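You operate a simulated robot arm through the tools that you are given. There is no shell and no other tool.

The job below is to be done with a simulated robot arm. You get a single attempt, and the scene is never put back.

TASK
Lock the jig, load the 130 mm block, set 10 mm depth and leave the ready lamp green.
Fine: block clamped, slide in and locked.

The check looks at the end state, three seconds after you hand in, the way a careful person would. Anything else that was tipped, shoved, dropped, spilled or broken makes it a failure.

THE ROBOT
A 6-joint arm with a two-finger gripper, fixed in place. Base frame: the origin is on the floor under the middle of its stand, x ahead of it, y to its left, z up; the work surface is at about z = 0.85. Readings come in m, degrees, newtons and seconds.
It reaches about 1.298 m from its shoulder. Its first joint turns from -149.0 to 149.0 degrees. Payload 1.57 kg.
The tool frame sits at the grasp point between the pads (the TCP): z along the fingers, y along the line on which they close. The tips reach 0.021 m beyond it. The gripper opens to 0.07 m; its body begins 0.05 m behind the TCP.
Orientation is told as [roll, pitch, yaw] about the base's x, y, z axes, in that order, counted from this pose: with the fingers straight down and closing along the base's y, the tool's x points along the base's -x, its y along +y and its z along -z.

THE INTERFACE
- The arm moves only by the tool jog_arm. Its argument "plan" is a list of rows, each a list of 3 entries, a list of its own where there are three numbers: the turn, a rotation vector about the tool's x, y, z in units of 5 degrees (1.0 is 5 degrees), then the shift along the tool's x, y, z in units of 20 mm (1.0 is 20 mm), then the finger opening in m, from 0 to 0.07. In form: [[[ax, ay, az], [x, y, z], grip], ...]. A call has 1 to 20 rows; each row shifts and turns the commanded pose from where the row before left it, along the tool's axes as they then stand. A call with a number of a shift or a turn outside -1 to 1 is refused whole. Rows are played at 5 a second. More than 0.05 m and 8.6 degrees between two rows, or a gripper value outside its range, and nothing of the call is played. Where a pose cannot be reached the arm comes as near as it can. A force on the tool above 50 N (or 10 N above the force at the start of the call, whichever is more), or a blocked arm, ends the call early, and 0.2 s more pass. The fingers move at their own pace (about 0.1037 m/s each) and stop on an object; they squeeze with about 30 N. The grip force told is the motor's: it shows also when the fingers shut on nothing. Time passes only in rows, and 0.2 s behind the last, so rows that do not move let the fingers close. It gives the time, the measured TCP pose, the force on the tool (base axes), the opening and the grip force at its end, in the units of the frame above (readings bear some noise), with the torque about the TCP (base axes, N m) and any sound that the robot's microphone picked up.
- Cameras (640 x 400 px; columns grow to the right, rows downward): "scene" is fixed at [0.221, 0.4982, 1.4145]; the picture's right is [-0.48, -0.88, 0.00], its down [-0.43, 0.24, -0.87] and it looks along [0.76, -0.42, -0.49] (base axes); focal length 358 px, centre (320, 200). "wrist" rides on the gripper at [0.079, 0.004, -0.081] in the tool frame; the picture's right is [-0.05, 1.00, 0.00], its down [-0.67, -0.04, -0.74] and it looks along [-0.74, -0.04, 0.67] (tool axes); focal length 256 px, centre (320, 200). There is no depth. A picture from a camera that has moved, and an enlarged one, comes with that camera's place and axes in the base frame and with its lens.
- capture(camera): a new picture of that camera. It takes no simulated time.
- slide_trunk(by): slides the trunk up (or, below 0, down) by that many m; the arm rides with it, the base frame stays. It gives what a move gives, with no picture.
- close_up(camera, box): a new picture of the part [left, top, right, bottom] of that camera's present view, enlarged. It takes no simulated time.
- finish_job(): hands the job in; it is judged then, once.

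Places have to be worked out from the pictures, the camera data and where the tool is seen. Open the gripper and draw the arm clear of the work before you hand the job in, unless the task says otherwise.

The tools are called after "Call:" by a JSON object that holds its "method" and its "body". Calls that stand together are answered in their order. jog_arm: Moves the arm, as the interface text tells. Its arguments: {"type":"object","properties":{"plan":{"type":"array"}},"required":["plan"]} The other tools are called the same way: slide_trunk (by) moves the trunk up or down; capture (camera) takes a picture; close_up (camera, box) takes an enlarged picture of a part of a camera's view; finish_job () hands the job in.

At the start:

```text
t: 0.0
eef_pos: [0.6668, -0.1075, 1.2574]
tool_rot: [0.1, 0.1, 0.0]
contact_force: [1.0, -0.4, 0.1]
moment: [0.01, -0.05, 0.01]
opening: 0.0698
finger_force: 0.0
trunk travel left (down, up): [-0.94, 0.03]
```

scene: 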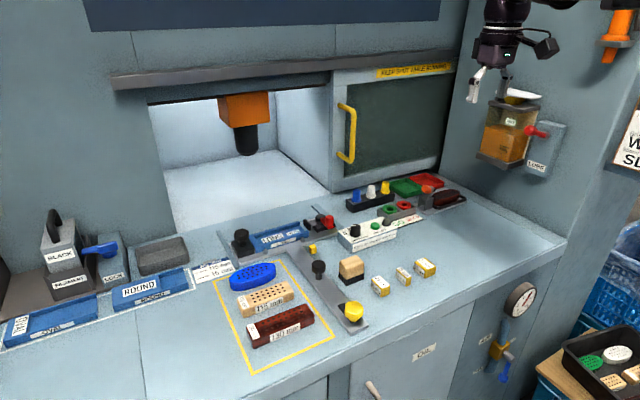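
wrist: 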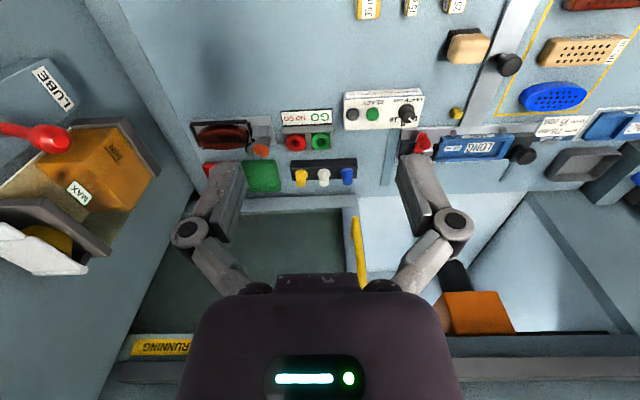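

The scene shows a machine bench with blocks in a yellow rectangle, a slide rail jig, and a ready-lamp panel. I'll take enlarged pictures of the main areas before moving anything.

Call:
{"method": "close_up", "body": {"camera": "scene", "box": [200, 200, 380, 312]}}

Call:
{"method": "close_up", "body": {"camera": "scene", "box": [300, 160, 480, 272]}}

Call:
{"method": "close_up", "body": {"camera": "scene", "box": [200, 260, 380, 372]}}

Call:
{"method": "close_up", "body": {"camera": "scene", "box": [0, 200, 220, 350]}}

Call:
{"method": "close_up", "body": {"camera": "scene", "box": [340, 220, 480, 310]}}

Call:
{"method": "close_up", "body": {"camera": "wrist", "box": [320, 0, 640, 200]}}

```text
3.56 times, centred on (290, 256) of scene
camera zoom: at [0.221, 0.4982, 1.4145], right [-0.48, -0.88, 0.0], down [-0.43, 0.24, -0.87], along [0.76, -0.42, -0.49], focal length 1271 px, centre (427, 1)
```

zoom: 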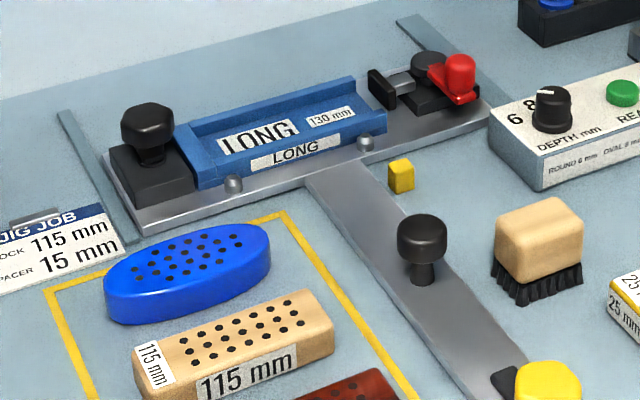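

```text
3.56 times, centred on (390, 216) of scene
camera zoom: at [0.221, 0.4982, 1.4145], right [-0.48, -0.88, 0.0], down [-0.43, 0.24, -0.87], along [0.76, -0.42, -0.49], focal length 1271 px, centre (71, 143)
```

zoom: 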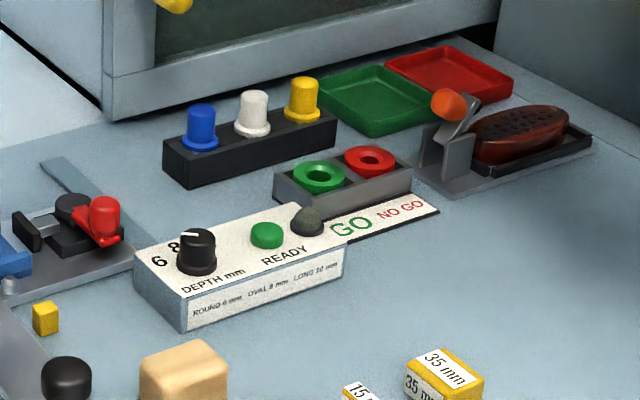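

```text
3.56 times, centred on (290, 316) of scene
camera zoom: at [0.221, 0.4982, 1.4145], right [-0.48, -0.88, 0.0], down [-0.43, 0.24, -0.87], along [0.76, -0.42, -0.49], focal length 1271 px, centre (427, -212)
```

zoom: 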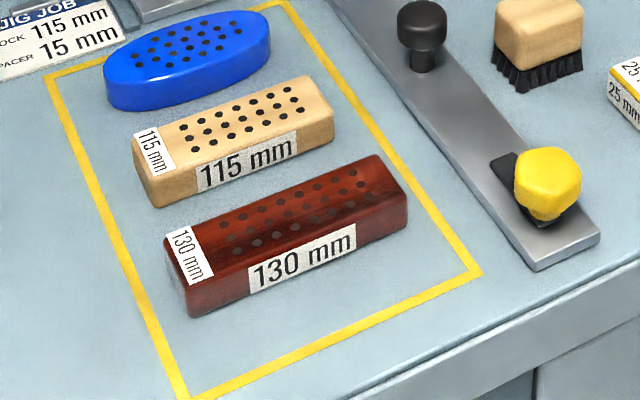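

```text
2.67 times, centred on (110, 275) of scene
camera zoom: at [0.221, 0.4982, 1.4145], right [-0.48, -0.88, 0.0], down [-0.43, 0.24, -0.87], along [0.76, -0.42, -0.49], focal length 953 px, centre (880, 0)
```

zoom: 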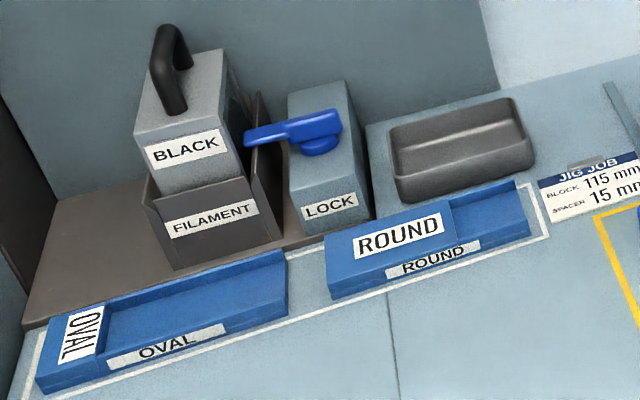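

```text
4.44 times, centred on (410, 265) of scene
camera zoom: at [0.221, 0.4982, 1.4145], right [-0.48, -0.88, 0.0], down [-0.43, 0.24, -0.87], along [0.76, -0.42, -0.49], focal length 1589 px, centre (-80, -89)
```

zoom: 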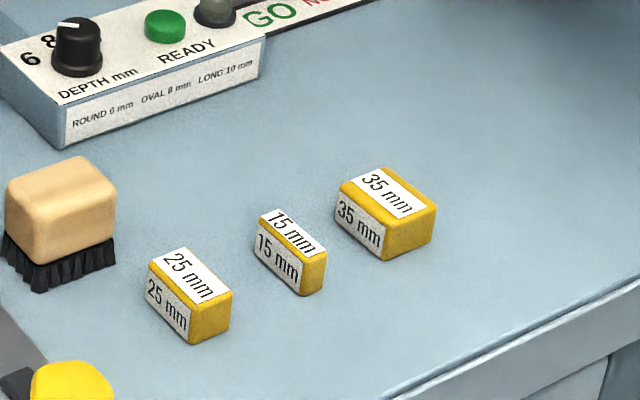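

```text
2.00 times, centred on (480, 100) of wrist
camera zoom: at [0.5858, -0.1028, 1.3401], right [0.05, 1.0, 0.0], down [0.67, -0.04, 0.74], along [0.74, -0.04, -0.67], focal length 512 px, centre (0, 400)
```

zoom: 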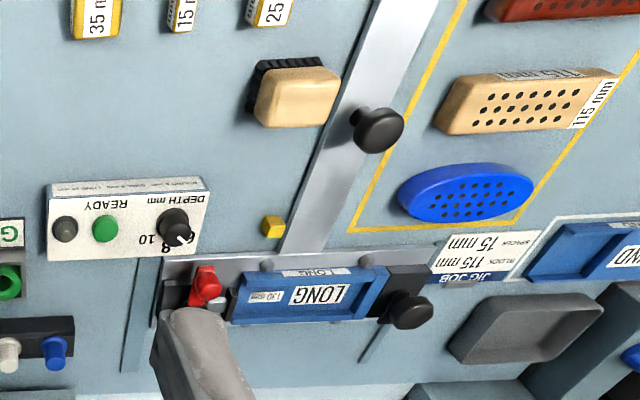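

The stem knob works out at about (0.768, 0.201, 0.89) from both cameras. The long jig is centred near (0.95, 0.225), and the depth knob is near (0.83, 0.04). I'll move the wrist camera over the jig for a closer look, staying well above everything.

Call:
{"method": "jog_arm", "body": {"plan": [[[0, 0, 0], [0, 0.97, 0.43], 0.07], [[0, 0, 0], [0, 0.97, 0.43], 0.07], [[0, 0, 0], [0, 0.97, 0.43], 0.07], [[0, 0, 0], [0, 0.97, 0.43], 0.07], [[0, 0, 0], [0, 0.97, 0.43], 0.07], [[0, 0, 0], [0, 0.97, 0.43], 0.07], [[0, 0, 0], [0, 0.97, 0.43], 0.07], [[0, 0, 0], [0, 0.97, 0.43], 0.07], [[0, 0, 0], [0, 0.97, 0.43], 0.07], [[0, 0, 0], [0, 0.97, 0.43], 0.07], [[0, 0, 0], [0, 0.97, 0.43], 0.07], [[0, 0, 0], [0, 0.97, 0.43], 0.07], [[0, 0, 0], [0, 0.97, 0.43], 0.07], [[0, 0, 0], [0, 0.97, 0.43], 0.07], [[0, 0, 0], [0, 0.97, 0.43], 0.07], [[0, 0, 0], [0, 0.97, 0.43], 0.07]]}}

Call:
{"method": "capture", "body": {"camera": "wrist"}}

Call:
{"method": "capture", "body": {"camera": "scene"}}

```text
t: 3.4
eef_pos: [0.6664, 0.2064, 1.2583]
tool_rot: [0.0, 0.0, -0.1]
contact_force: [0.0, -0.2, -0.4]
moment: [0.02, -0.01, 0.02]
opening: 0.0699
finger_force: 0.0
out of reach, approached as far as the arm can: row 1, 2, 3, 4, 5, 6, 7, 8, 9, 10, 11, 12, 13, 14, 15, 16
trunk travel left (down, up): [-0.94, 0.03]
```

```text
taken
camera wrist: at [0.5857, 0.2099, 1.34], right [0.05, 1.0, 0.0], down [0.67, -0.04, 0.74], along [0.74, -0.04, -0.67], focal length 256 px, centre (320, 200)
```

wrist: 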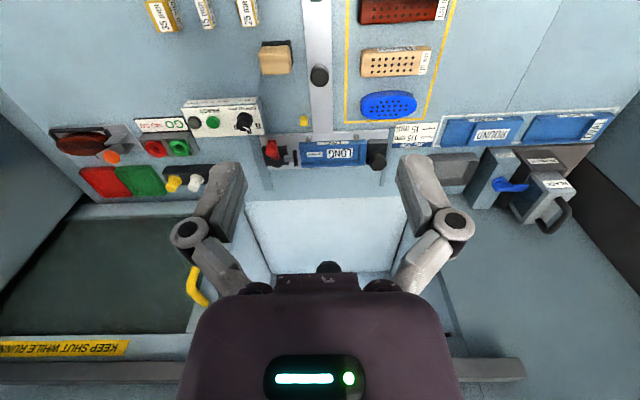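

```text
taken
```

scene: 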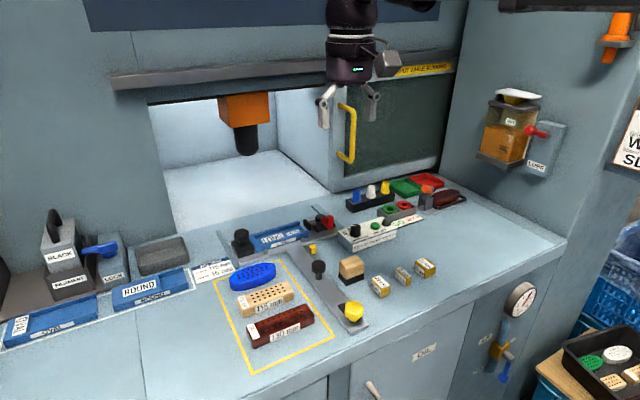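

The arm can't go lower from this trunk height, so the trunk has to come down. The space under the gripper is clear, so I'll lower it 0.15 m and look again.

Call:
{"method": "slide_trunk", "body": {"by": -0.15}}

Call:
{"method": "capture", "body": {"camera": "wrist"}}

Call:
{"method": "close_up", "body": {"camera": "wrist", "box": [200, 60, 460, 222]}}

```text
t: 5.2
eef_pos: [0.6665, 0.2049, 1.1091]
tool_rot: [-0.1, 0.1, 0.0]
contact_force: [0.2, -0.6, -0.1]
moment: [0.03, -0.03, -0.01]
opening: 0.0701
finger_force: 0.1
trunk travel left (down, up): [-0.79, 0.18]
```

```text
taken
camera wrist: at [0.5856, 0.209, 1.1902], right [0.05, 1.0, 0.0], down [0.67, -0.04, 0.74], along [0.74, -0.04, -0.67], focal length 256 px, centre (320, 200)
```

wrist: 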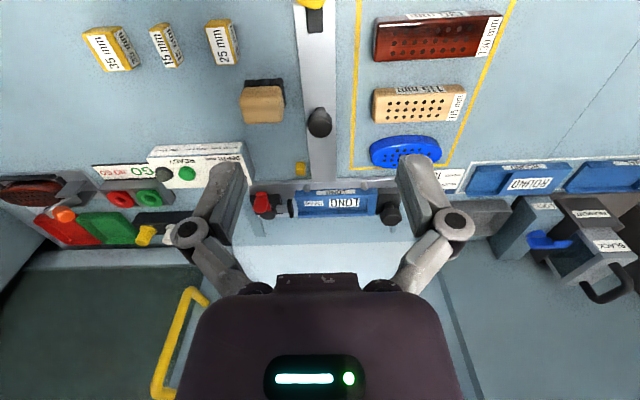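

```text
2.46 times, centred on (330, 141) of wrist
camera zoom: at [0.5856, 0.209, 1.1902], right [0.05, 1.0, 0.0], down [0.67, -0.04, 0.74], along [0.74, -0.04, -0.67], focal length 630 px, centre (295, 345)
```

zoom: 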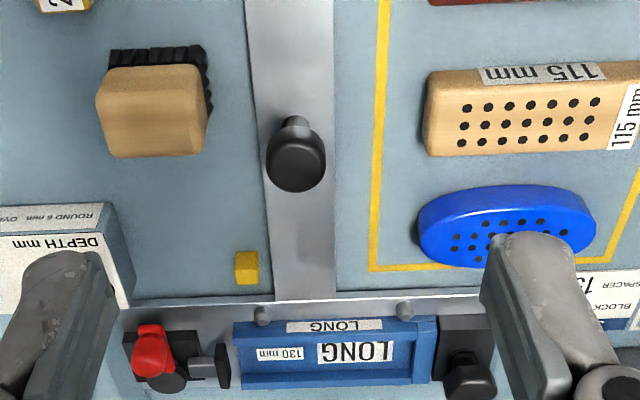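

The jig is now in view between the fingers. I'll zoom in on the jig's two ends, the stem and the control box.

Call:
{"method": "close_up", "body": {"camera": "wrist", "box": [240, 160, 420, 272]}}

Call:
{"method": "close_up", "body": {"camera": "wrist", "box": [270, 0, 370, 62]}}

Call:
{"method": "close_up", "body": {"camera": "scene", "box": [210, 210, 300, 266]}}

Call:
{"method": "close_up", "body": {"camera": "scene", "box": [280, 195, 370, 251]}}

Call:
{"method": "close_up", "body": {"camera": "scene", "box": [300, 250, 390, 340]}}

Call:
{"method": "close_up", "body": {"camera": "scene", "box": [335, 205, 435, 255]}}

```text
3.56 times, centred on (330, 216) of wrist
camera zoom: at [0.5856, 0.209, 1.1902], right [0.05, 1.0, 0.0], down [0.67, -0.04, 0.74], along [0.74, -0.04, -0.67], focal length 910 px, centre (284, 143)
```

zoom: 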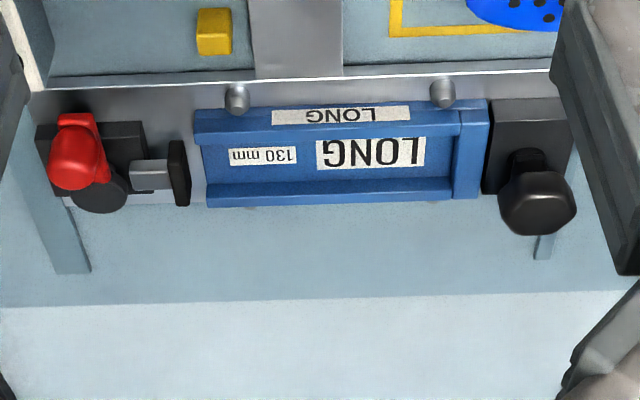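

```text
6.40 times, centred on (320, 31) of wrist
camera zoom: at [0.5856, 0.209, 1.1902], right [0.05, 1.0, 0.0], down [0.67, -0.04, 0.74], along [0.74, -0.04, -0.67], focal length 1638 px, centre (320, 1282)
```

zoom: 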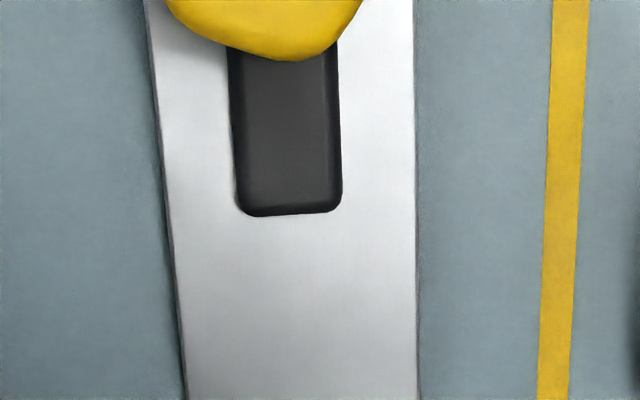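

```text
7.11 times, centred on (255, 238) of scene
camera zoom: at [0.221, 0.4982, 1.4145], right [-0.48, -0.88, 0.0], down [-0.43, 0.24, -0.87], along [0.76, -0.42, -0.49], focal length 2542 px, centre (782, -70)
```

zoom: 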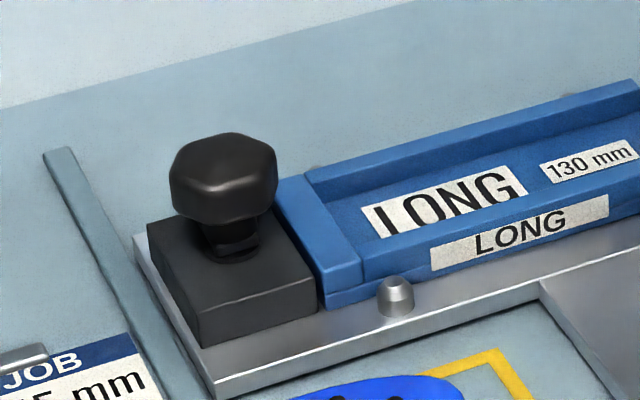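

```text
7.11 times, centred on (325, 223) of scene
camera zoom: at [0.221, 0.4982, 1.4145], right [-0.48, -0.88, 0.0], down [-0.43, 0.24, -0.87], along [0.76, -0.42, -0.49], focal length 2542 px, centre (284, 36)
```

zoom: 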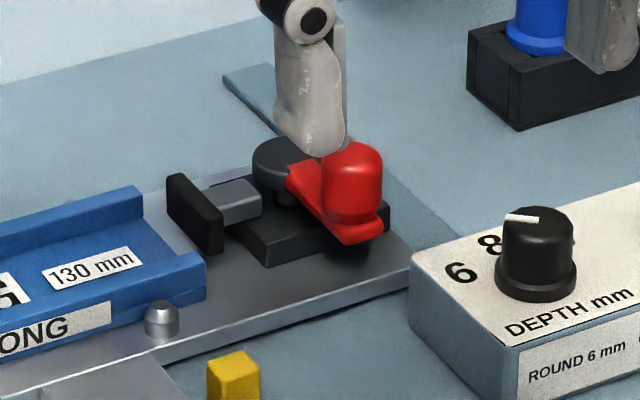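

```text
4.44 times, centred on (345, 295) of scene
camera zoom: at [0.221, 0.4982, 1.4145], right [-0.48, -0.88, 0.0], down [-0.43, 0.24, -0.87], along [0.76, -0.42, -0.49], focal length 1589 px, centre (209, -222)
```

zoom: 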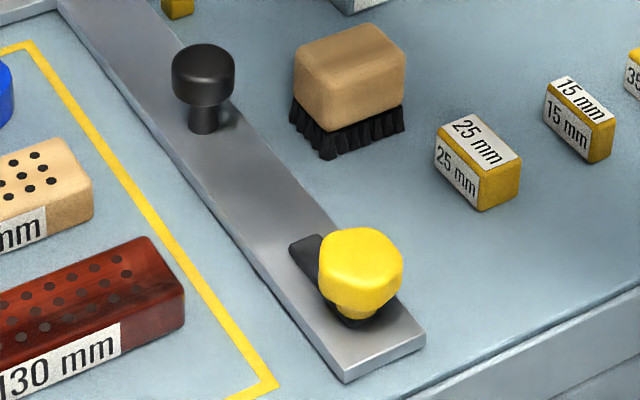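

```text
6.40 times, centred on (385, 230) of scene
camera zoom: at [0.221, 0.4982, 1.4145], right [-0.48, -0.88, 0.0], down [-0.43, 0.24, -0.87], along [0.76, -0.42, -0.49], focal length 2288 px, centre (-96, 8)
```

zoom: 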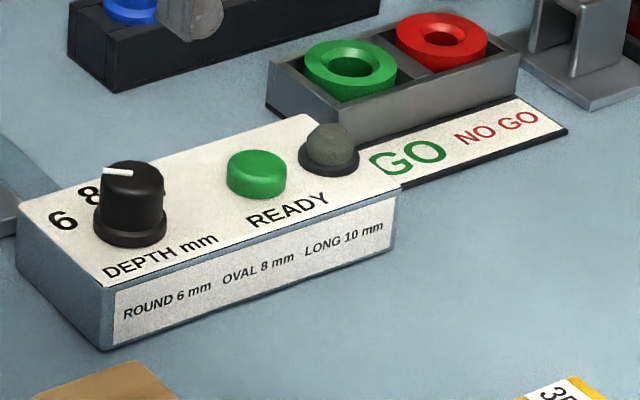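

I can make out a hexagonal knob on the jig's left block, a red cam lever with a plunger on the right, a push knob, and a yellow hex latch on the stem with a yellow keeper post. I'll zoom in on the blocks to size them, and on the tray.

Call:
{"method": "close_up", "body": {"camera": "wrist", "box": [350, 0, 530, 112]}}

Call:
{"method": "close_up", "body": {"camera": "scene", "box": [220, 290, 340, 365]}}

```text
3.56 times, centred on (440, 56) of wrist
camera zoom: at [0.5856, 0.209, 1.1902], right [0.05, 1.0, 0.0], down [0.67, -0.04, 0.74], along [0.74, -0.04, -0.67], focal length 910 px, centre (-107, 712)
```

zoom: 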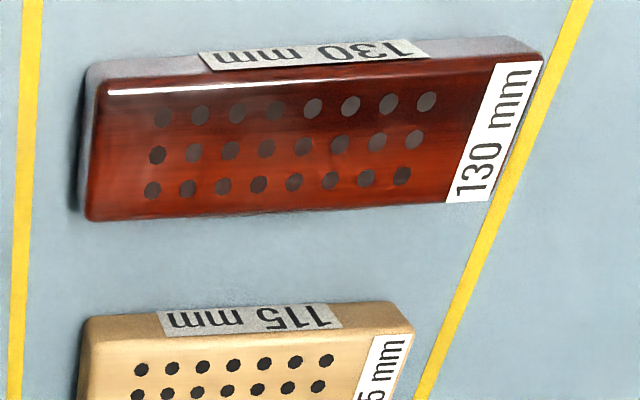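

```text
5.33 times, centred on (280, 328) of scene
camera zoom: at [0.221, 0.4982, 1.4145], right [-0.48, -0.88, 0.0], down [-0.43, 0.24, -0.87], along [0.76, -0.42, -0.49], focal length 1907 px, centre (533, -480)
```

zoom: 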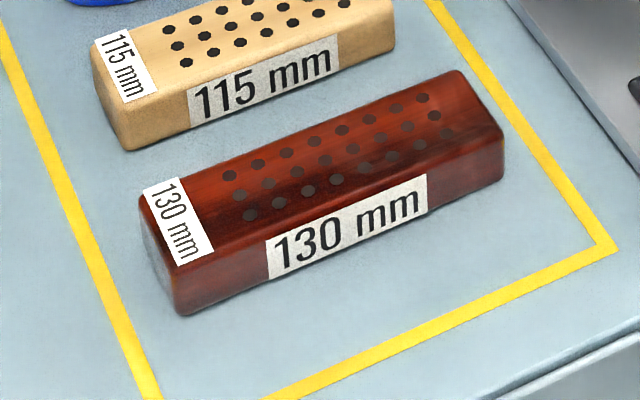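

The block's top is about z 0.88, centred near (0.680, 0.329), with its long side along y and about 38 mm wide. I'll lower the trunk another 0.13 m and take a closer look at the jig; the fingertips will still be clear of everything.

Call:
{"method": "slide_trunk", "body": {"by": -0.13}}

Call:
{"method": "capture", "body": {"camera": "wrist"}}

Call:
{"method": "close_up", "body": {"camera": "wrist", "box": [230, 130, 410, 242]}}

```text
t: 6.7
eef_pos: [0.6667, 0.2059, 0.9796]
tool_rot: [0.0, 0.0, -0.1]
contact_force: [-0.3, 0.6, -0.1]
moment: [-0.01, 0.01, 0.02]
opening: 0.0702
finger_force: 0.1
trunk travel left (down, up): [-0.66, 0.31]
```

```text
taken
camera wrist: at [0.5856, 0.209, 1.0602], right [0.05, 1.0, 0.0], down [0.67, -0.04, 0.74], along [0.74, -0.04, -0.67], focal length 256 px, centre (320, 200)
```

wrist: 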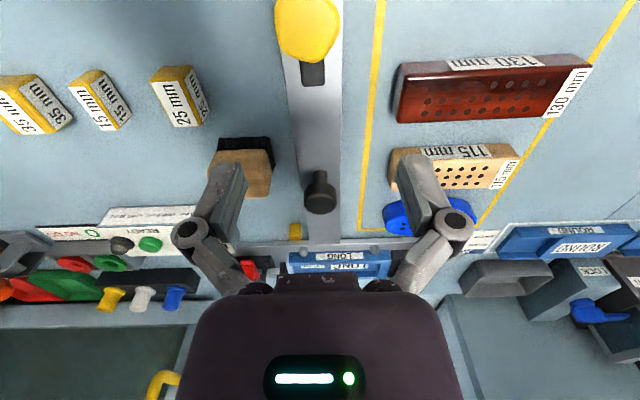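

```text
3.56 times, centred on (320, 186) of wrist
camera zoom: at [0.5856, 0.209, 1.0602], right [0.05, 1.0, 0.0], down [0.67, -0.04, 0.74], along [0.74, -0.04, -0.67], focal length 910 px, centre (320, 250)
```

zoom: 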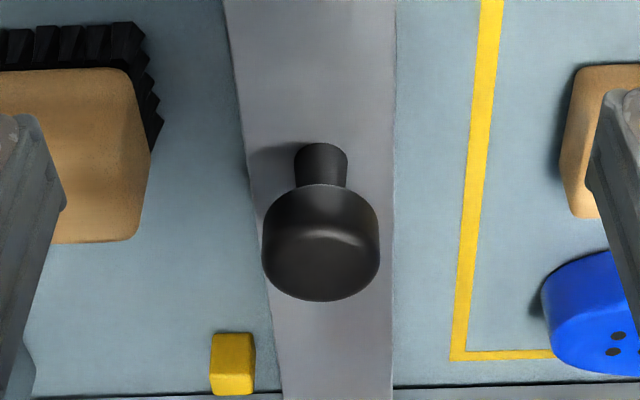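

From here the jig is hidden behind the gripper. I'll zoom in on the yellow latch, then move forward about 0.13 m at the same height to see the tray.

Call:
{"method": "close_up", "body": {"camera": "wrist", "box": [240, 0, 400, 100]}}

Call:
{"method": "jog_arm", "body": {"plan": [[[0, 0, 0], [-0.95, 0.14, -0.1], 0.07], [[0, 0, 0], [-0.95, 0.14, -0.1], 0.07], [[0, 0, 0], [-0.95, 0.14, -0.1], 0.07], [[0, 0, 0], [-0.95, 0.14, -0.1], 0.07], [[0, 0, 0], [-0.95, 0.14, -0.1], 0.07], [[0, 0, 0], [-0.95, 0.14, -0.1], 0.07], [[0, 0, 0], [-0.95, 0.14, -0.1], 0.07]]}}

Call:
{"method": "capture", "body": {"camera": "wrist"}}

Call:
{"method": "close_up", "body": {"camera": "wrist", "box": [230, 130, 410, 242]}}

```text
4.00 times, centred on (320, 50) of wrist
camera zoom: at [0.5856, 0.209, 1.0602], right [0.05, 1.0, 0.0], down [0.67, -0.04, 0.74], along [0.74, -0.04, -0.67], focal length 1024 px, centre (320, 800)
```

zoom: 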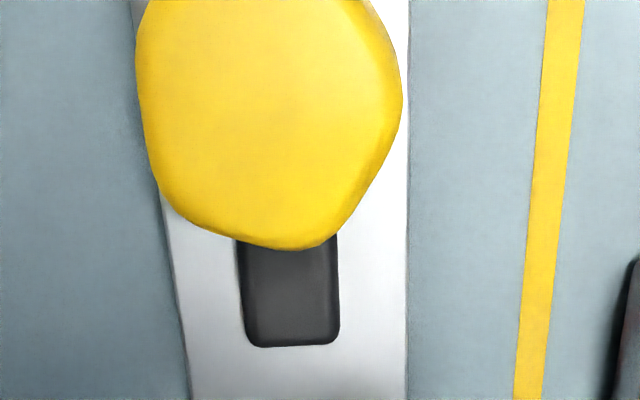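

```text
t: 8.3
eef_pos: [0.8009, 0.2248, 0.9783]
tool_rot: [0.1, 0.0, -0.1]
contact_force: [-0.3, 0.6, 0.2]
moment: [-0.02, -0.02, -0.01]
opening: 0.0699
finger_force: 0.1
out of reach, approached as far as the arm can: row 2, 4, 6
trunk travel left (down, up): [-0.66, 0.31]
```

```text
taken
camera wrist: at [0.7198, 0.229, 1.0599], right [0.05, 1.0, 0.0], down [0.67, -0.04, 0.74], along [0.74, -0.04, -0.67], focal length 256 px, centre (320, 200)
```

wrist: 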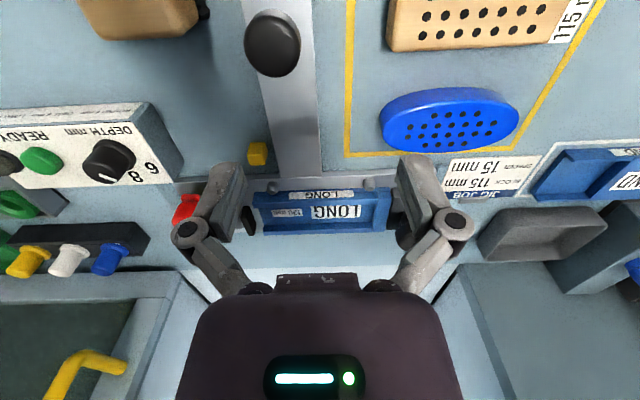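

```text
3.56 times, centred on (320, 186) of wrist
camera zoom: at [0.7198, 0.229, 1.0599], right [0.05, 1.0, 0.0], down [0.67, -0.04, 0.74], along [0.74, -0.04, -0.67], focal length 910 px, centre (320, 250)
```

zoom: 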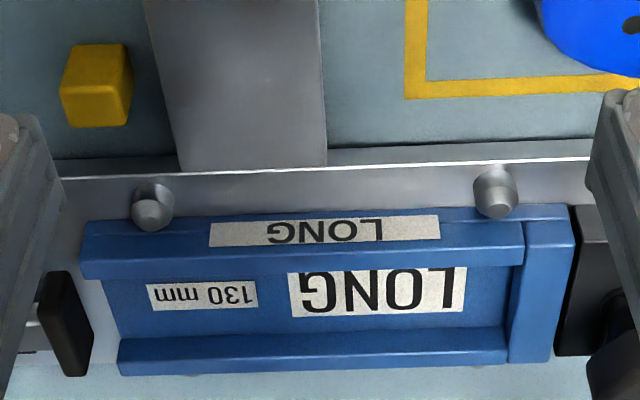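

Vertical jogging looks unavailable, so height probably comes from the trunk only. I'll move left about 0.085 m to see the black hex knob between the fingers, and test a small downward jog as I go.

Call:
{"method": "jog_arm", "body": {"plan": [[[0, 0, 0], [0, 0.95, 0], 0.07], [[0, 0, 0], [0, 0.95, 0], 0.07], [[0, 0, 0], [0, 0.95, 0], 0.07], [[0, 0, 0], [0, 0.95, 0], 0.07], [[0, 0, 0], [0, 0.8, 0], 0.07], [[0, 0, 0], [0, 0, 0.5], 0.07]]}}

Call:
{"method": "capture", "body": {"camera": "wrist"}}

Call:
{"method": "close_up", "body": {"camera": "wrist", "box": [230, 130, 410, 242]}}

```text
t: 9.7
eef_pos: [0.8005, 0.3186, 0.9779]
tool_rot: [0.1, 0.0, -0.1]
contact_force: [0.1, -0.1, 0.4]
moment: [0.01, 0.02, -0.01]
opening: 0.0701
finger_force: 0.0
out of reach, approached as far as the arm can: row 6
trunk travel left (down, up): [-0.66, 0.31]
```

```text
taken
camera wrist: at [0.7193, 0.3218, 1.0601], right [0.05, 1.0, 0.0], down [0.67, -0.04, 0.74], along [0.74, -0.04, -0.67], focal length 256 px, centre (320, 200)
```

wrist: 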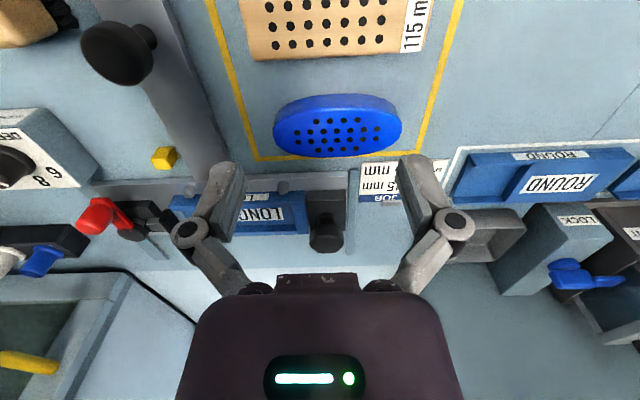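

```text
3.56 times, centred on (320, 186) of wrist
camera zoom: at [0.7193, 0.3218, 1.0601], right [0.05, 1.0, 0.0], down [0.67, -0.04, 0.74], along [0.74, -0.04, -0.67], focal length 910 px, centre (320, 250)
```

zoom: 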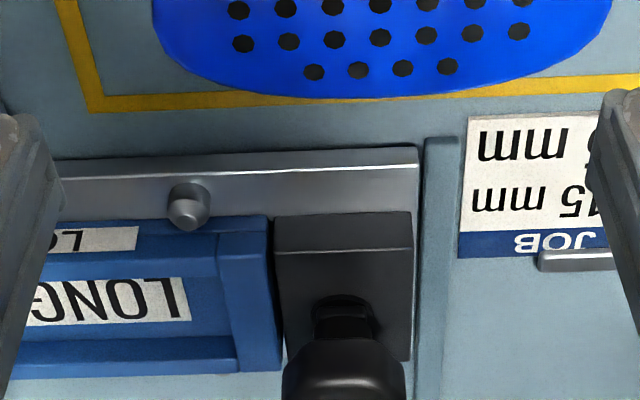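

Jogging vertically is not possible, so height is set with the trunk. The left hex knob's axis is at about (0.950, 0.316), with the knob between z 0.893 and 0.917. I'll zoom in on it, the red lever and the yellow latch, and check where the arm sits relative to the machine.

Call:
{"method": "close_up", "body": {"camera": "scene", "box": [225, 222, 265, 262]}}

Call:
{"method": "capture", "body": {"camera": "scene"}}

Call:
{"method": "close_up", "body": {"camera": "wrist", "box": [280, 170, 370, 270]}}

Call:
{"method": "close_up", "body": {"camera": "wrist", "box": [60, 170, 190, 260]}}

Call:
{"method": "close_up", "body": {"camera": "scene", "box": [330, 285, 380, 335]}}

```text
10.00 times, centred on (245, 242) of scene
camera zoom: at [0.221, 0.4982, 1.4145], right [-0.48, -0.88, 0.0], down [-0.43, 0.24, -0.87], along [0.76, -0.42, -0.49], focal length 3575 px, centre (1070, -220)
```

zoom: 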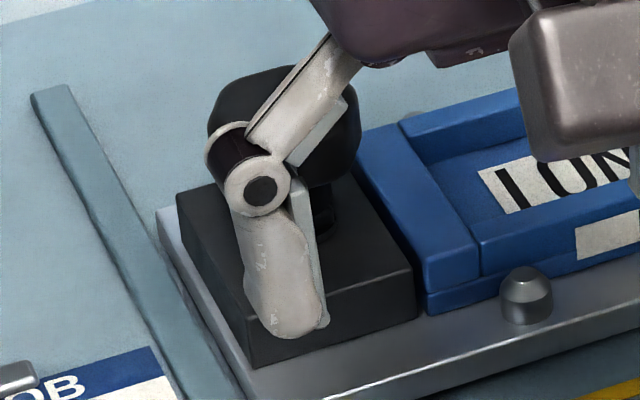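

```text
taken
```

scene: 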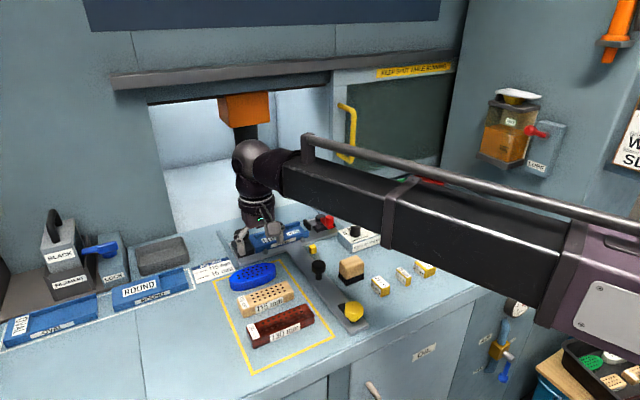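

```text
4.00 times, centred on (325, 220) of wrist
camera zoom: at [0.7193, 0.3218, 1.0601], right [0.05, 1.0, 0.0], down [0.67, -0.04, 0.74], along [0.74, -0.04, -0.67], focal length 1024 px, centre (300, 120)
```

zoom: 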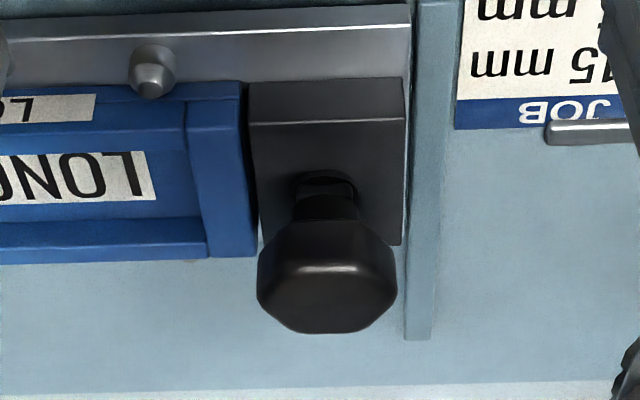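

```text
4.44 times, centred on (125, 215) of wrist
camera zoom: at [0.7193, 0.3218, 1.0601], right [0.05, 1.0, 0.0], down [0.67, -0.04, 0.74], along [0.74, -0.04, -0.67], focal length 1138 px, centre (1187, 133)
```

zoom: 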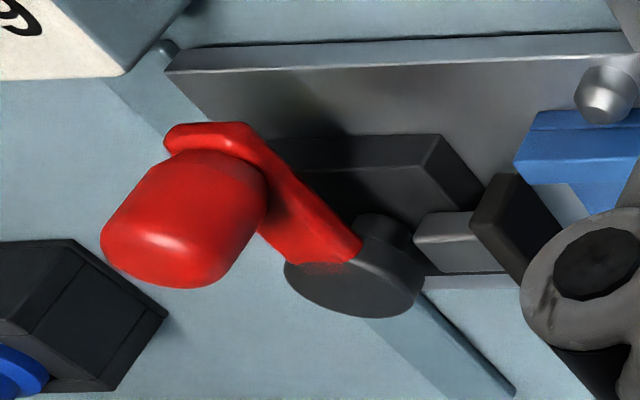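

```text
8.00 times, centred on (355, 310) of scene
camera zoom: at [0.221, 0.4982, 1.4145], right [-0.48, -0.88, 0.0], down [-0.43, 0.24, -0.87], along [0.76, -0.42, -0.49], focal length 2860 px, centre (40, -680)
```

zoom: 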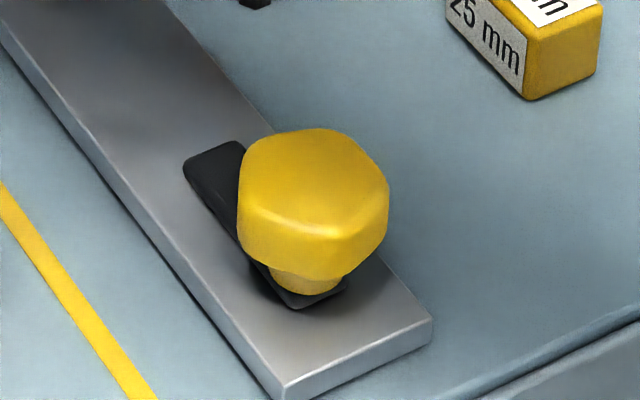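

The boom sits about 0.15 m above the gripper and looks clear of the machine. The hex knob's flats face ±x and ±60° from it. I'll hover over the knob at (0.950, 0.316) and turn the tool 30° anticlockwise, so the fingers meet a pair of flats and I have range to turn clockwise.

Call:
{"method": "jog_arm", "body": {"plan": [[[0, 0, 0], [-0.934, -0.016, 0], 0.07], [[0, 0, 0], [-0.934, -0.016, 0], 0.07], [[0, 0, 0], [-0.934, -0.016, 0], 0.07], [[0, 0, 0], [-0.934, -0.016, 0], 0.07], [[0, 0, 0], [-0.934, -0.016, 0], 0.07], [[0, 0, 0], [-0.934, -0.016, 0], 0.07], [[0, 0, 0], [-0.934, -0.016, 0], 0.07], [[0, 0, 0], [-0.934, -0.016, 0], 0.07], [[0, 0, -1], [0, 0, 0], 0.07], [[0, 0, -1], [0, 0, 0], 0.07], [[0, 0, -1], [0, 0, 0], 0.07], [[0, 0, -1], [0, 0, 0], 0.07], [[0, 0, -1], [0, 0, 0], 0.07], [[0, 0, -1], [0, 0, 0], 0.07]]}}

Call:
{"method": "capture", "body": {"camera": "wrist"}}

Call:
{"method": "capture", "body": {"camera": "scene"}}

```text
t: 12.7
eef_pos: [0.9486, 0.3151, 0.9794]
tool_rot: [0.1, -0.1, 30.0]
contact_force: [-0.4, -0.3, 0.3]
moment: [0.0, 0.01, -0.05]
opening: 0.0702
finger_force: 0.0
trunk travel left (down, up): [-0.66, 0.31]
```

```text
taken
camera wrist: at [0.877, 0.2777, 1.06], right [-0.45, 0.89, 0.0], down [0.59, 0.3, 0.74], along [0.66, 0.34, -0.67], focal length 256 px, centre (320, 200)
```

wrist: 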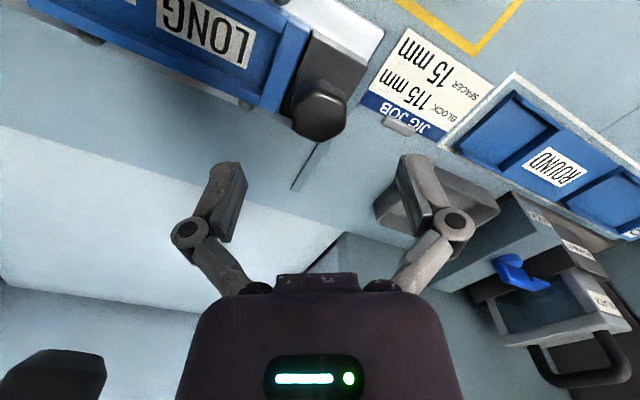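

```text
taken
```

scene: 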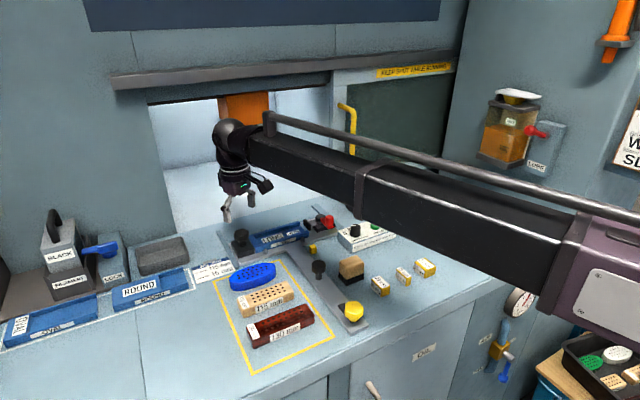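

The knob shows centred between the fingers. I'll zoom in to check that it's centred and how the flats line up.

Call:
{"method": "close_up", "body": {"camera": "wrist", "box": [240, 40, 400, 160]}}

Call:
{"method": "close_up", "body": {"camera": "scene", "box": [200, 170, 300, 260]}}

```text
3.33 times, centred on (320, 100) of wrist
camera zoom: at [0.877, 0.2777, 1.06], right [-0.45, 0.89, 0.0], down [0.59, 0.3, 0.74], along [0.66, 0.34, -0.67], focal length 853 px, centre (320, 533)
```

zoom: 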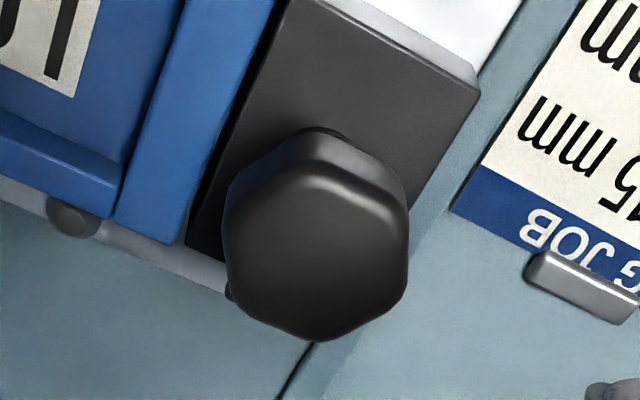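

```text
4.44 times, centred on (250, 215) of scene
camera zoom: at [0.221, 0.4982, 1.4145], right [-0.48, -0.88, 0.0], down [-0.43, 0.24, -0.87], along [0.76, -0.42, -0.49], focal length 1589 px, centre (631, 133)
```

zoom: 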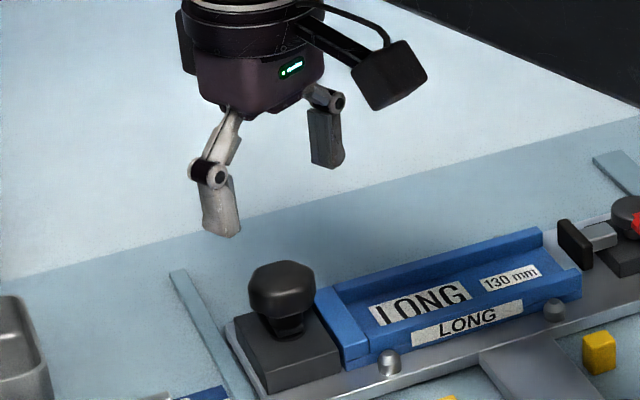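

The flats line up with the fingers. Triangulation puts the knob axis at (0.951, 0.315), top z 0.9165. I'll correct by about 2 mm, then lower the trunk 0.070 m so the tips stop just above the black base.

Call:
{"method": "jog_arm", "body": {"plan": [[[0, 0, 0], [-0.12, -0.04, 0], 0.07], [[0, 0, 0], [0, 0, 0], 0.07]]}}

Call:
{"method": "slide_trunk", "body": {"by": -0.07}}

Call:
{"method": "capture", "body": {"camera": "wrist"}}

Call:
{"method": "close_up", "body": {"camera": "scene", "box": [190, 190, 290, 260]}}

```text
t: 13.3
eef_pos: [0.9505, 0.3149, 0.9784]
tool_rot: [0.0, 0.0, 30.0]
contact_force: [0.0, -0.7, 1.2]
moment: [0.01, 0.01, -0.03]
opening: 0.0702
finger_force: 0.0
trunk travel left (down, up): [-0.66, 0.31]
```

```text
t: 14.4
eef_pos: [0.9513, 0.315, 0.9098]
tool_rot: [0.0, 0.0, 30.0]
contact_force: [-0.4, -0.4, 0.1]
moment: [-0.04, 0.02, 0.01]
opening: 0.07
finger_force: 0.1
trunk travel left (down, up): [-0.59, 0.38]
```

```text
taken
camera wrist: at [0.8795, 0.2785, 0.9901], right [-0.45, 0.89, 0.0], down [0.59, 0.3, 0.74], along [0.66, 0.34, -0.67], focal length 256 px, centre (320, 200)
```

wrist: 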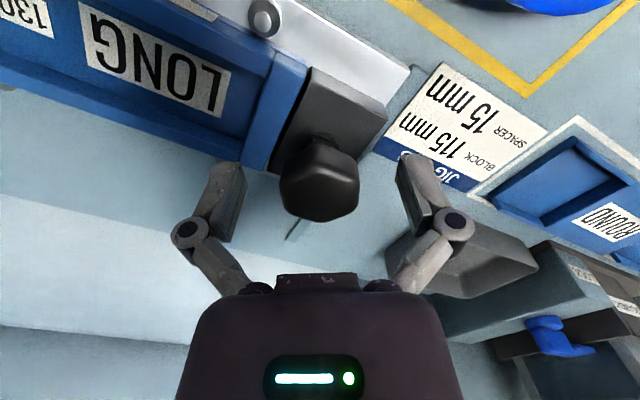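

```text
5.71 times, centred on (240, 225) of scene
camera zoom: at [0.221, 0.4982, 1.4145], right [-0.48, -0.88, 0.0], down [-0.43, 0.24, -0.87], along [0.76, -0.42, -0.49], focal length 2043 px, centre (777, 57)
```

zoom: 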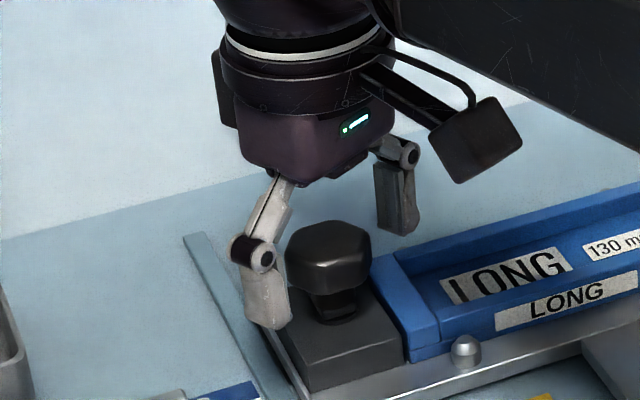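

The fingers straddle the knob with clearance. I'll close on it now.

Call:
{"method": "jog_arm", "body": {"plan": [[[0, 0, 0], [0, 0, 0], 0.04], [[0, 0, 0], [0, 0, 0], 0.025], [[0, 0, 0], [0, 0, 0], 0.02], [[0, 0, 0], [0, 0, 0], 0.02]]}}

Call:
{"method": "capture", "body": {"camera": "wrist"}}

```text
t: 15.4
eef_pos: [0.9525, 0.3138, 0.9097]
tool_rot: [0.1, 0.0, 29.8]
contact_force: [3.1, -1.2, 6.0]
moment: [-0.05, -0.05, -0.06]
opening: 0.0371
finger_force: 32.1
trunk travel left (down, up): [-0.59, 0.38]
```

```text
taken
camera wrist: at [0.8796, 0.2783, 0.9904], right [-0.45, 0.89, 0.0], down [0.59, 0.3, 0.75], along [0.66, 0.34, -0.67], focal length 256 px, centre (320, 200)
```

wrist: 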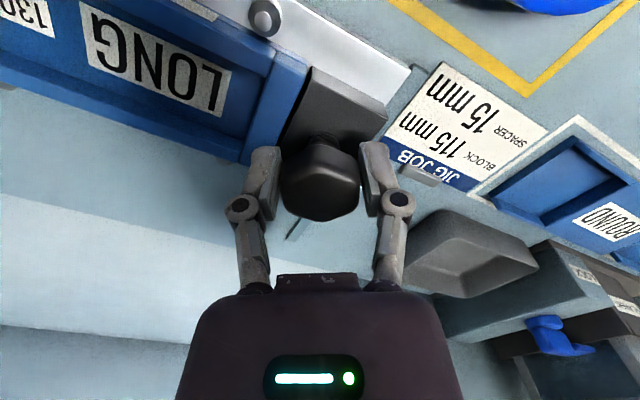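

The knob is gripped at 37 mm. I'll turn it clockwise by 15° and check the torque, sound and any motion.

Call:
{"method": "jog_arm", "body": {"plan": [[[0, 0, 1], [0, 0, 0], 0.02], [[0, 0, 1], [0, 0, 0], 0.02], [[0, 0, 1], [0, 0, 0], 0.02]]}}

Call:
{"method": "close_up", "body": {"camera": "wrist", "box": [230, 60, 410, 230]}}

Call:
{"method": "close_up", "body": {"camera": "scene", "box": [200, 200, 300, 270]}}

```text
t: 16.2
eef_pos: [0.9514, 0.3151, 0.908]
tool_rot: [0.0, -0.1, 14.9]
contact_force: [4.7, 6.6, 9.0]
moment: [0.0, 0.0, 0.01]
opening: 0.037
finger_force: 31.9
trunk travel left (down, up): [-0.59, 0.38]
```

```text
2.35 times, centred on (320, 145) of wrist
camera zoom: at [0.8723, 0.2988, 0.9904], right [-0.21, 0.98, 0.0], down [0.65, 0.14, 0.75], along [0.73, 0.15, -0.67], focal length 602 px, centre (320, 329)
```

zoom: 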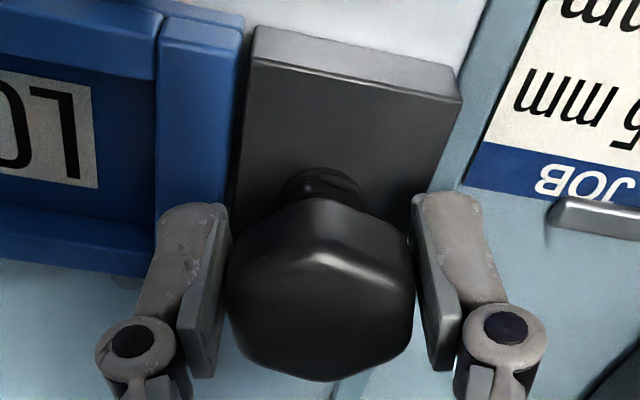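

```text
5.71 times, centred on (250, 235) of scene
camera zoom: at [0.221, 0.4982, 1.4145], right [-0.48, -0.88, 0.0], down [-0.43, 0.24, -0.87], along [0.76, -0.42, -0.49], focal length 2043 px, centre (720, 0)
```

zoom: 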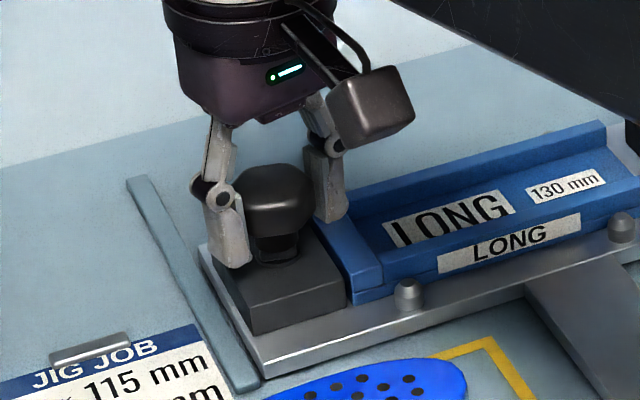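

Torque is almost zero, and it's unclear whether the knob turned with the fingers. I'll zoom in further on the knob to see its orientation.

Call:
{"method": "close_up", "body": {"camera": "wrist", "box": [275, 110, 365, 230]}}

Call:
{"method": "close_up", "body": {"camera": "scene", "box": [225, 215, 275, 255]}}

```text
3.33 times, centred on (320, 170) of wrist
camera zoom: at [0.8723, 0.2988, 0.9904], right [-0.21, 0.98, 0.0], down [0.65, 0.14, 0.75], along [0.73, 0.15, -0.67], focal length 853 px, centre (320, 300)
```

zoom: 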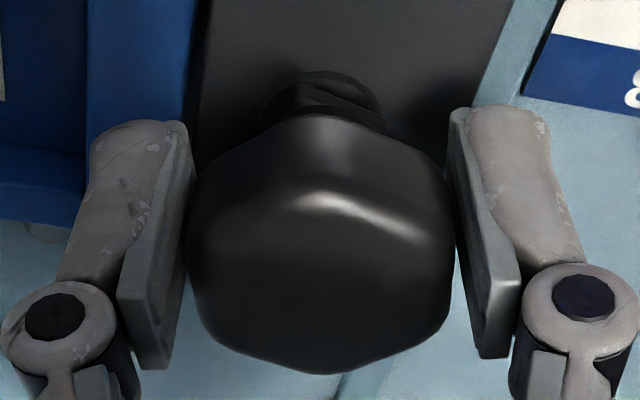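

```text
10.00 times, centred on (250, 235) of scene
camera zoom: at [0.221, 0.4982, 1.4145], right [-0.48, -0.88, 0.0], down [-0.43, 0.24, -0.87], along [0.76, -0.42, -0.49], focal length 3575 px, centre (1020, -150)
```

zoom: 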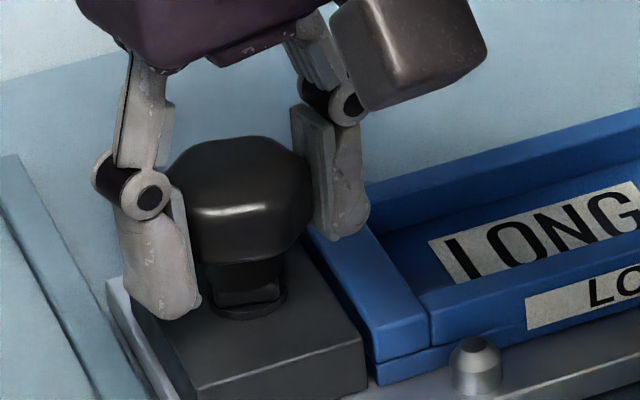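

The hexagon's corners still line up with the fingers, so the knob is turning with the gripper. I'll keep turning clockwise, watching the torque.

Call:
{"method": "jog_arm", "body": {"plan": [[[0, 0, 1], [0, 0, 0], 0.02], [[0, 0, 1], [0, 0, 0], 0.02], [[0, 0, 1], [0, 0, 0], 0.02], [[0, 0, 1], [0, 0, 0], 0.02], [[0, 0, 1], [0, 0, 0], 0.02], [[0, 0, 1], [0, 0, 0], 0.02]]}}

Call:
{"method": "capture", "body": {"camera": "wrist"}}

Call:
{"method": "close_up", "body": {"camera": "scene", "box": [210, 205, 310, 265]}}

```text
t: 17.6
eef_pos: [0.9506, 0.3182, 0.909]
tool_rot: [0.1, 0.1, -15.1]
contact_force: [3.7, 19.9, 12.2]
moment: [0.36, 0.13, 0.08]
opening: 0.0365
finger_force: 31.2
trunk travel left (down, up): [-0.59, 0.38]
```

```text
taken
camera wrist: at [0.8745, 0.3419, 0.9904], right [0.31, 0.95, 0.0], down [0.63, -0.21, 0.75], along [0.71, -0.23, -0.67], focal length 256 px, centre (320, 200)
```

wrist: 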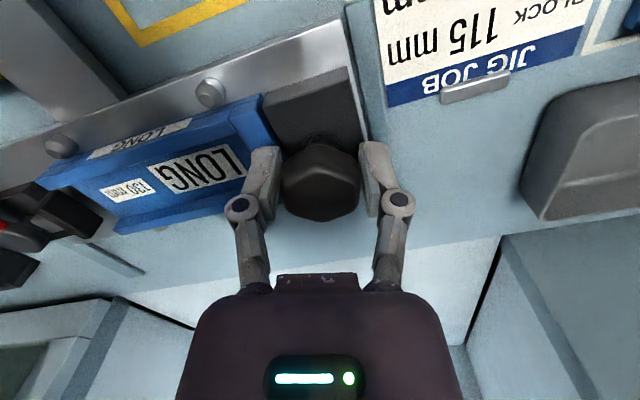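

```text
6.40 times, centred on (260, 235) of scene
camera zoom: at [0.221, 0.4982, 1.4145], right [-0.48, -0.88, 0.0], down [-0.43, 0.24, -0.87], along [0.76, -0.42, -0.49], focal length 2288 px, centre (704, -24)
```

zoom: 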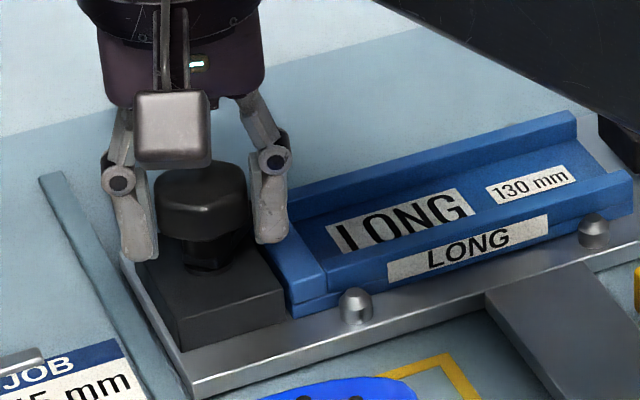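

The sideways force built up because the knob axis isn't at my turning centre. The gripped poses together put it at (0.957, 0.3165). I'll open, recentre and grip again before turning further.

Call:
{"method": "jog_arm", "body": {"plan": [[[0, 0, 0], [0, 0, 0], 0.05], [[0, 0, 0], [0, 0, 0], 0.06], [[0, 0, 0], [0, 0, 0], 0.06]]}}

Call:
{"method": "close_up", "body": {"camera": "wrist", "box": [230, 60, 410, 230]}}

```text
t: 18.4
eef_pos: [0.9527, 0.3138, 0.9074]
tool_rot: [0.1, 0.0, -15.1]
contact_force: [0.1, -0.2, 0.1]
moment: [0.0, 0.03, 0.0]
opening: 0.0602
finger_force: 0.1
trunk travel left (down, up): [-0.59, 0.38]
```

```text
2.35 times, centred on (320, 145) of wrist
camera zoom: at [0.8752, 0.3395, 0.99], right [0.31, 0.95, 0.0], down [0.63, -0.21, 0.74], along [0.71, -0.23, -0.67], focal length 602 px, centre (320, 329)
```

zoom: 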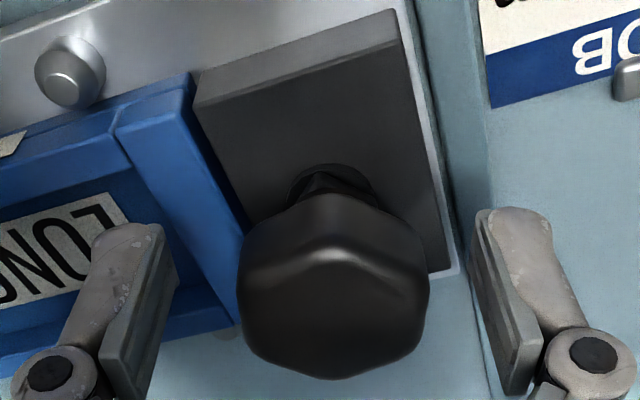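

With the fingers open the knob stays where I turned it, about 45° so far. I'll shift onto its axis and grip again.

Call:
{"method": "jog_arm", "body": {"plan": [[[0, 0, 0], [-0.173, 0.185, 0], 0.06], [[0, 0, 0], [0, 0, 0], 0.045], [[0, 0, 0], [0, 0, 0], 0.03], [[0, 0, 0], [0, 0, 0], 0.02], [[0, 0, 0], [0, 0, 0], 0.02]]}}

```text
t: 19.6
eef_pos: [0.9559, 0.3163, 0.9086]
tool_rot: [0.0, 0.0, -15.2]
contact_force: [-1.4, -10.1, 2.4]
moment: [-0.27, 0.03, 0.01]
opening: 0.037
finger_force: 31.7
trunk travel left (down, up): [-0.59, 0.38]
```

It's gripped again with only a small side force. I'll continue clockwise in steps.

Call:
{"method": "jog_arm", "body": {"plan": [[[0, 0, 1], [0, -0.03, 0], 0.02], [[0, 0, 1], [0, 0, 0], 0.02], [[0, 0, 1], [0, 0, 0], 0.02], [[0, 0, 1], [0, 0, 0], 0.02]]}}

Call:
{"method": "close_up", "body": {"camera": "wrist", "box": [230, 60, 410, 230]}}

```text
t: 20.6
eef_pos: [0.9563, 0.3158, 0.9098]
tool_rot: [0.1, 0.0, -35.2]
contact_force: [-0.7, -7.3, 3.5]
moment: [-0.23, -0.24, 0.0]
opening: 0.037
finger_force: 32.0
trunk travel left (down, up): [-0.59, 0.38]
```

```text
2.35 times, centred on (320, 145) of wrist
camera zoom: at [0.8919, 0.3652, 0.9906], right [0.62, 0.79, 0.0], down [0.52, -0.41, 0.74], along [0.59, -0.46, -0.67], focal length 602 px, centre (320, 329)
```

zoom: 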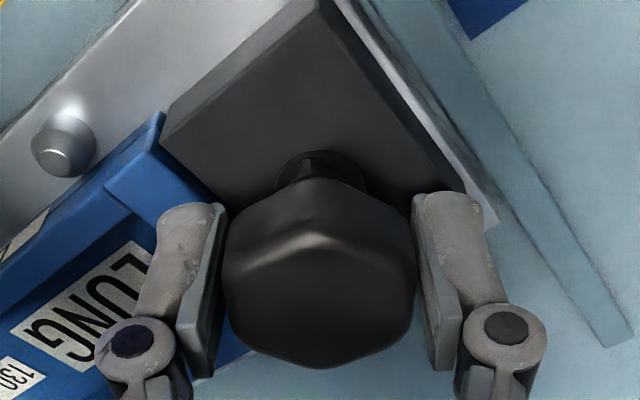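

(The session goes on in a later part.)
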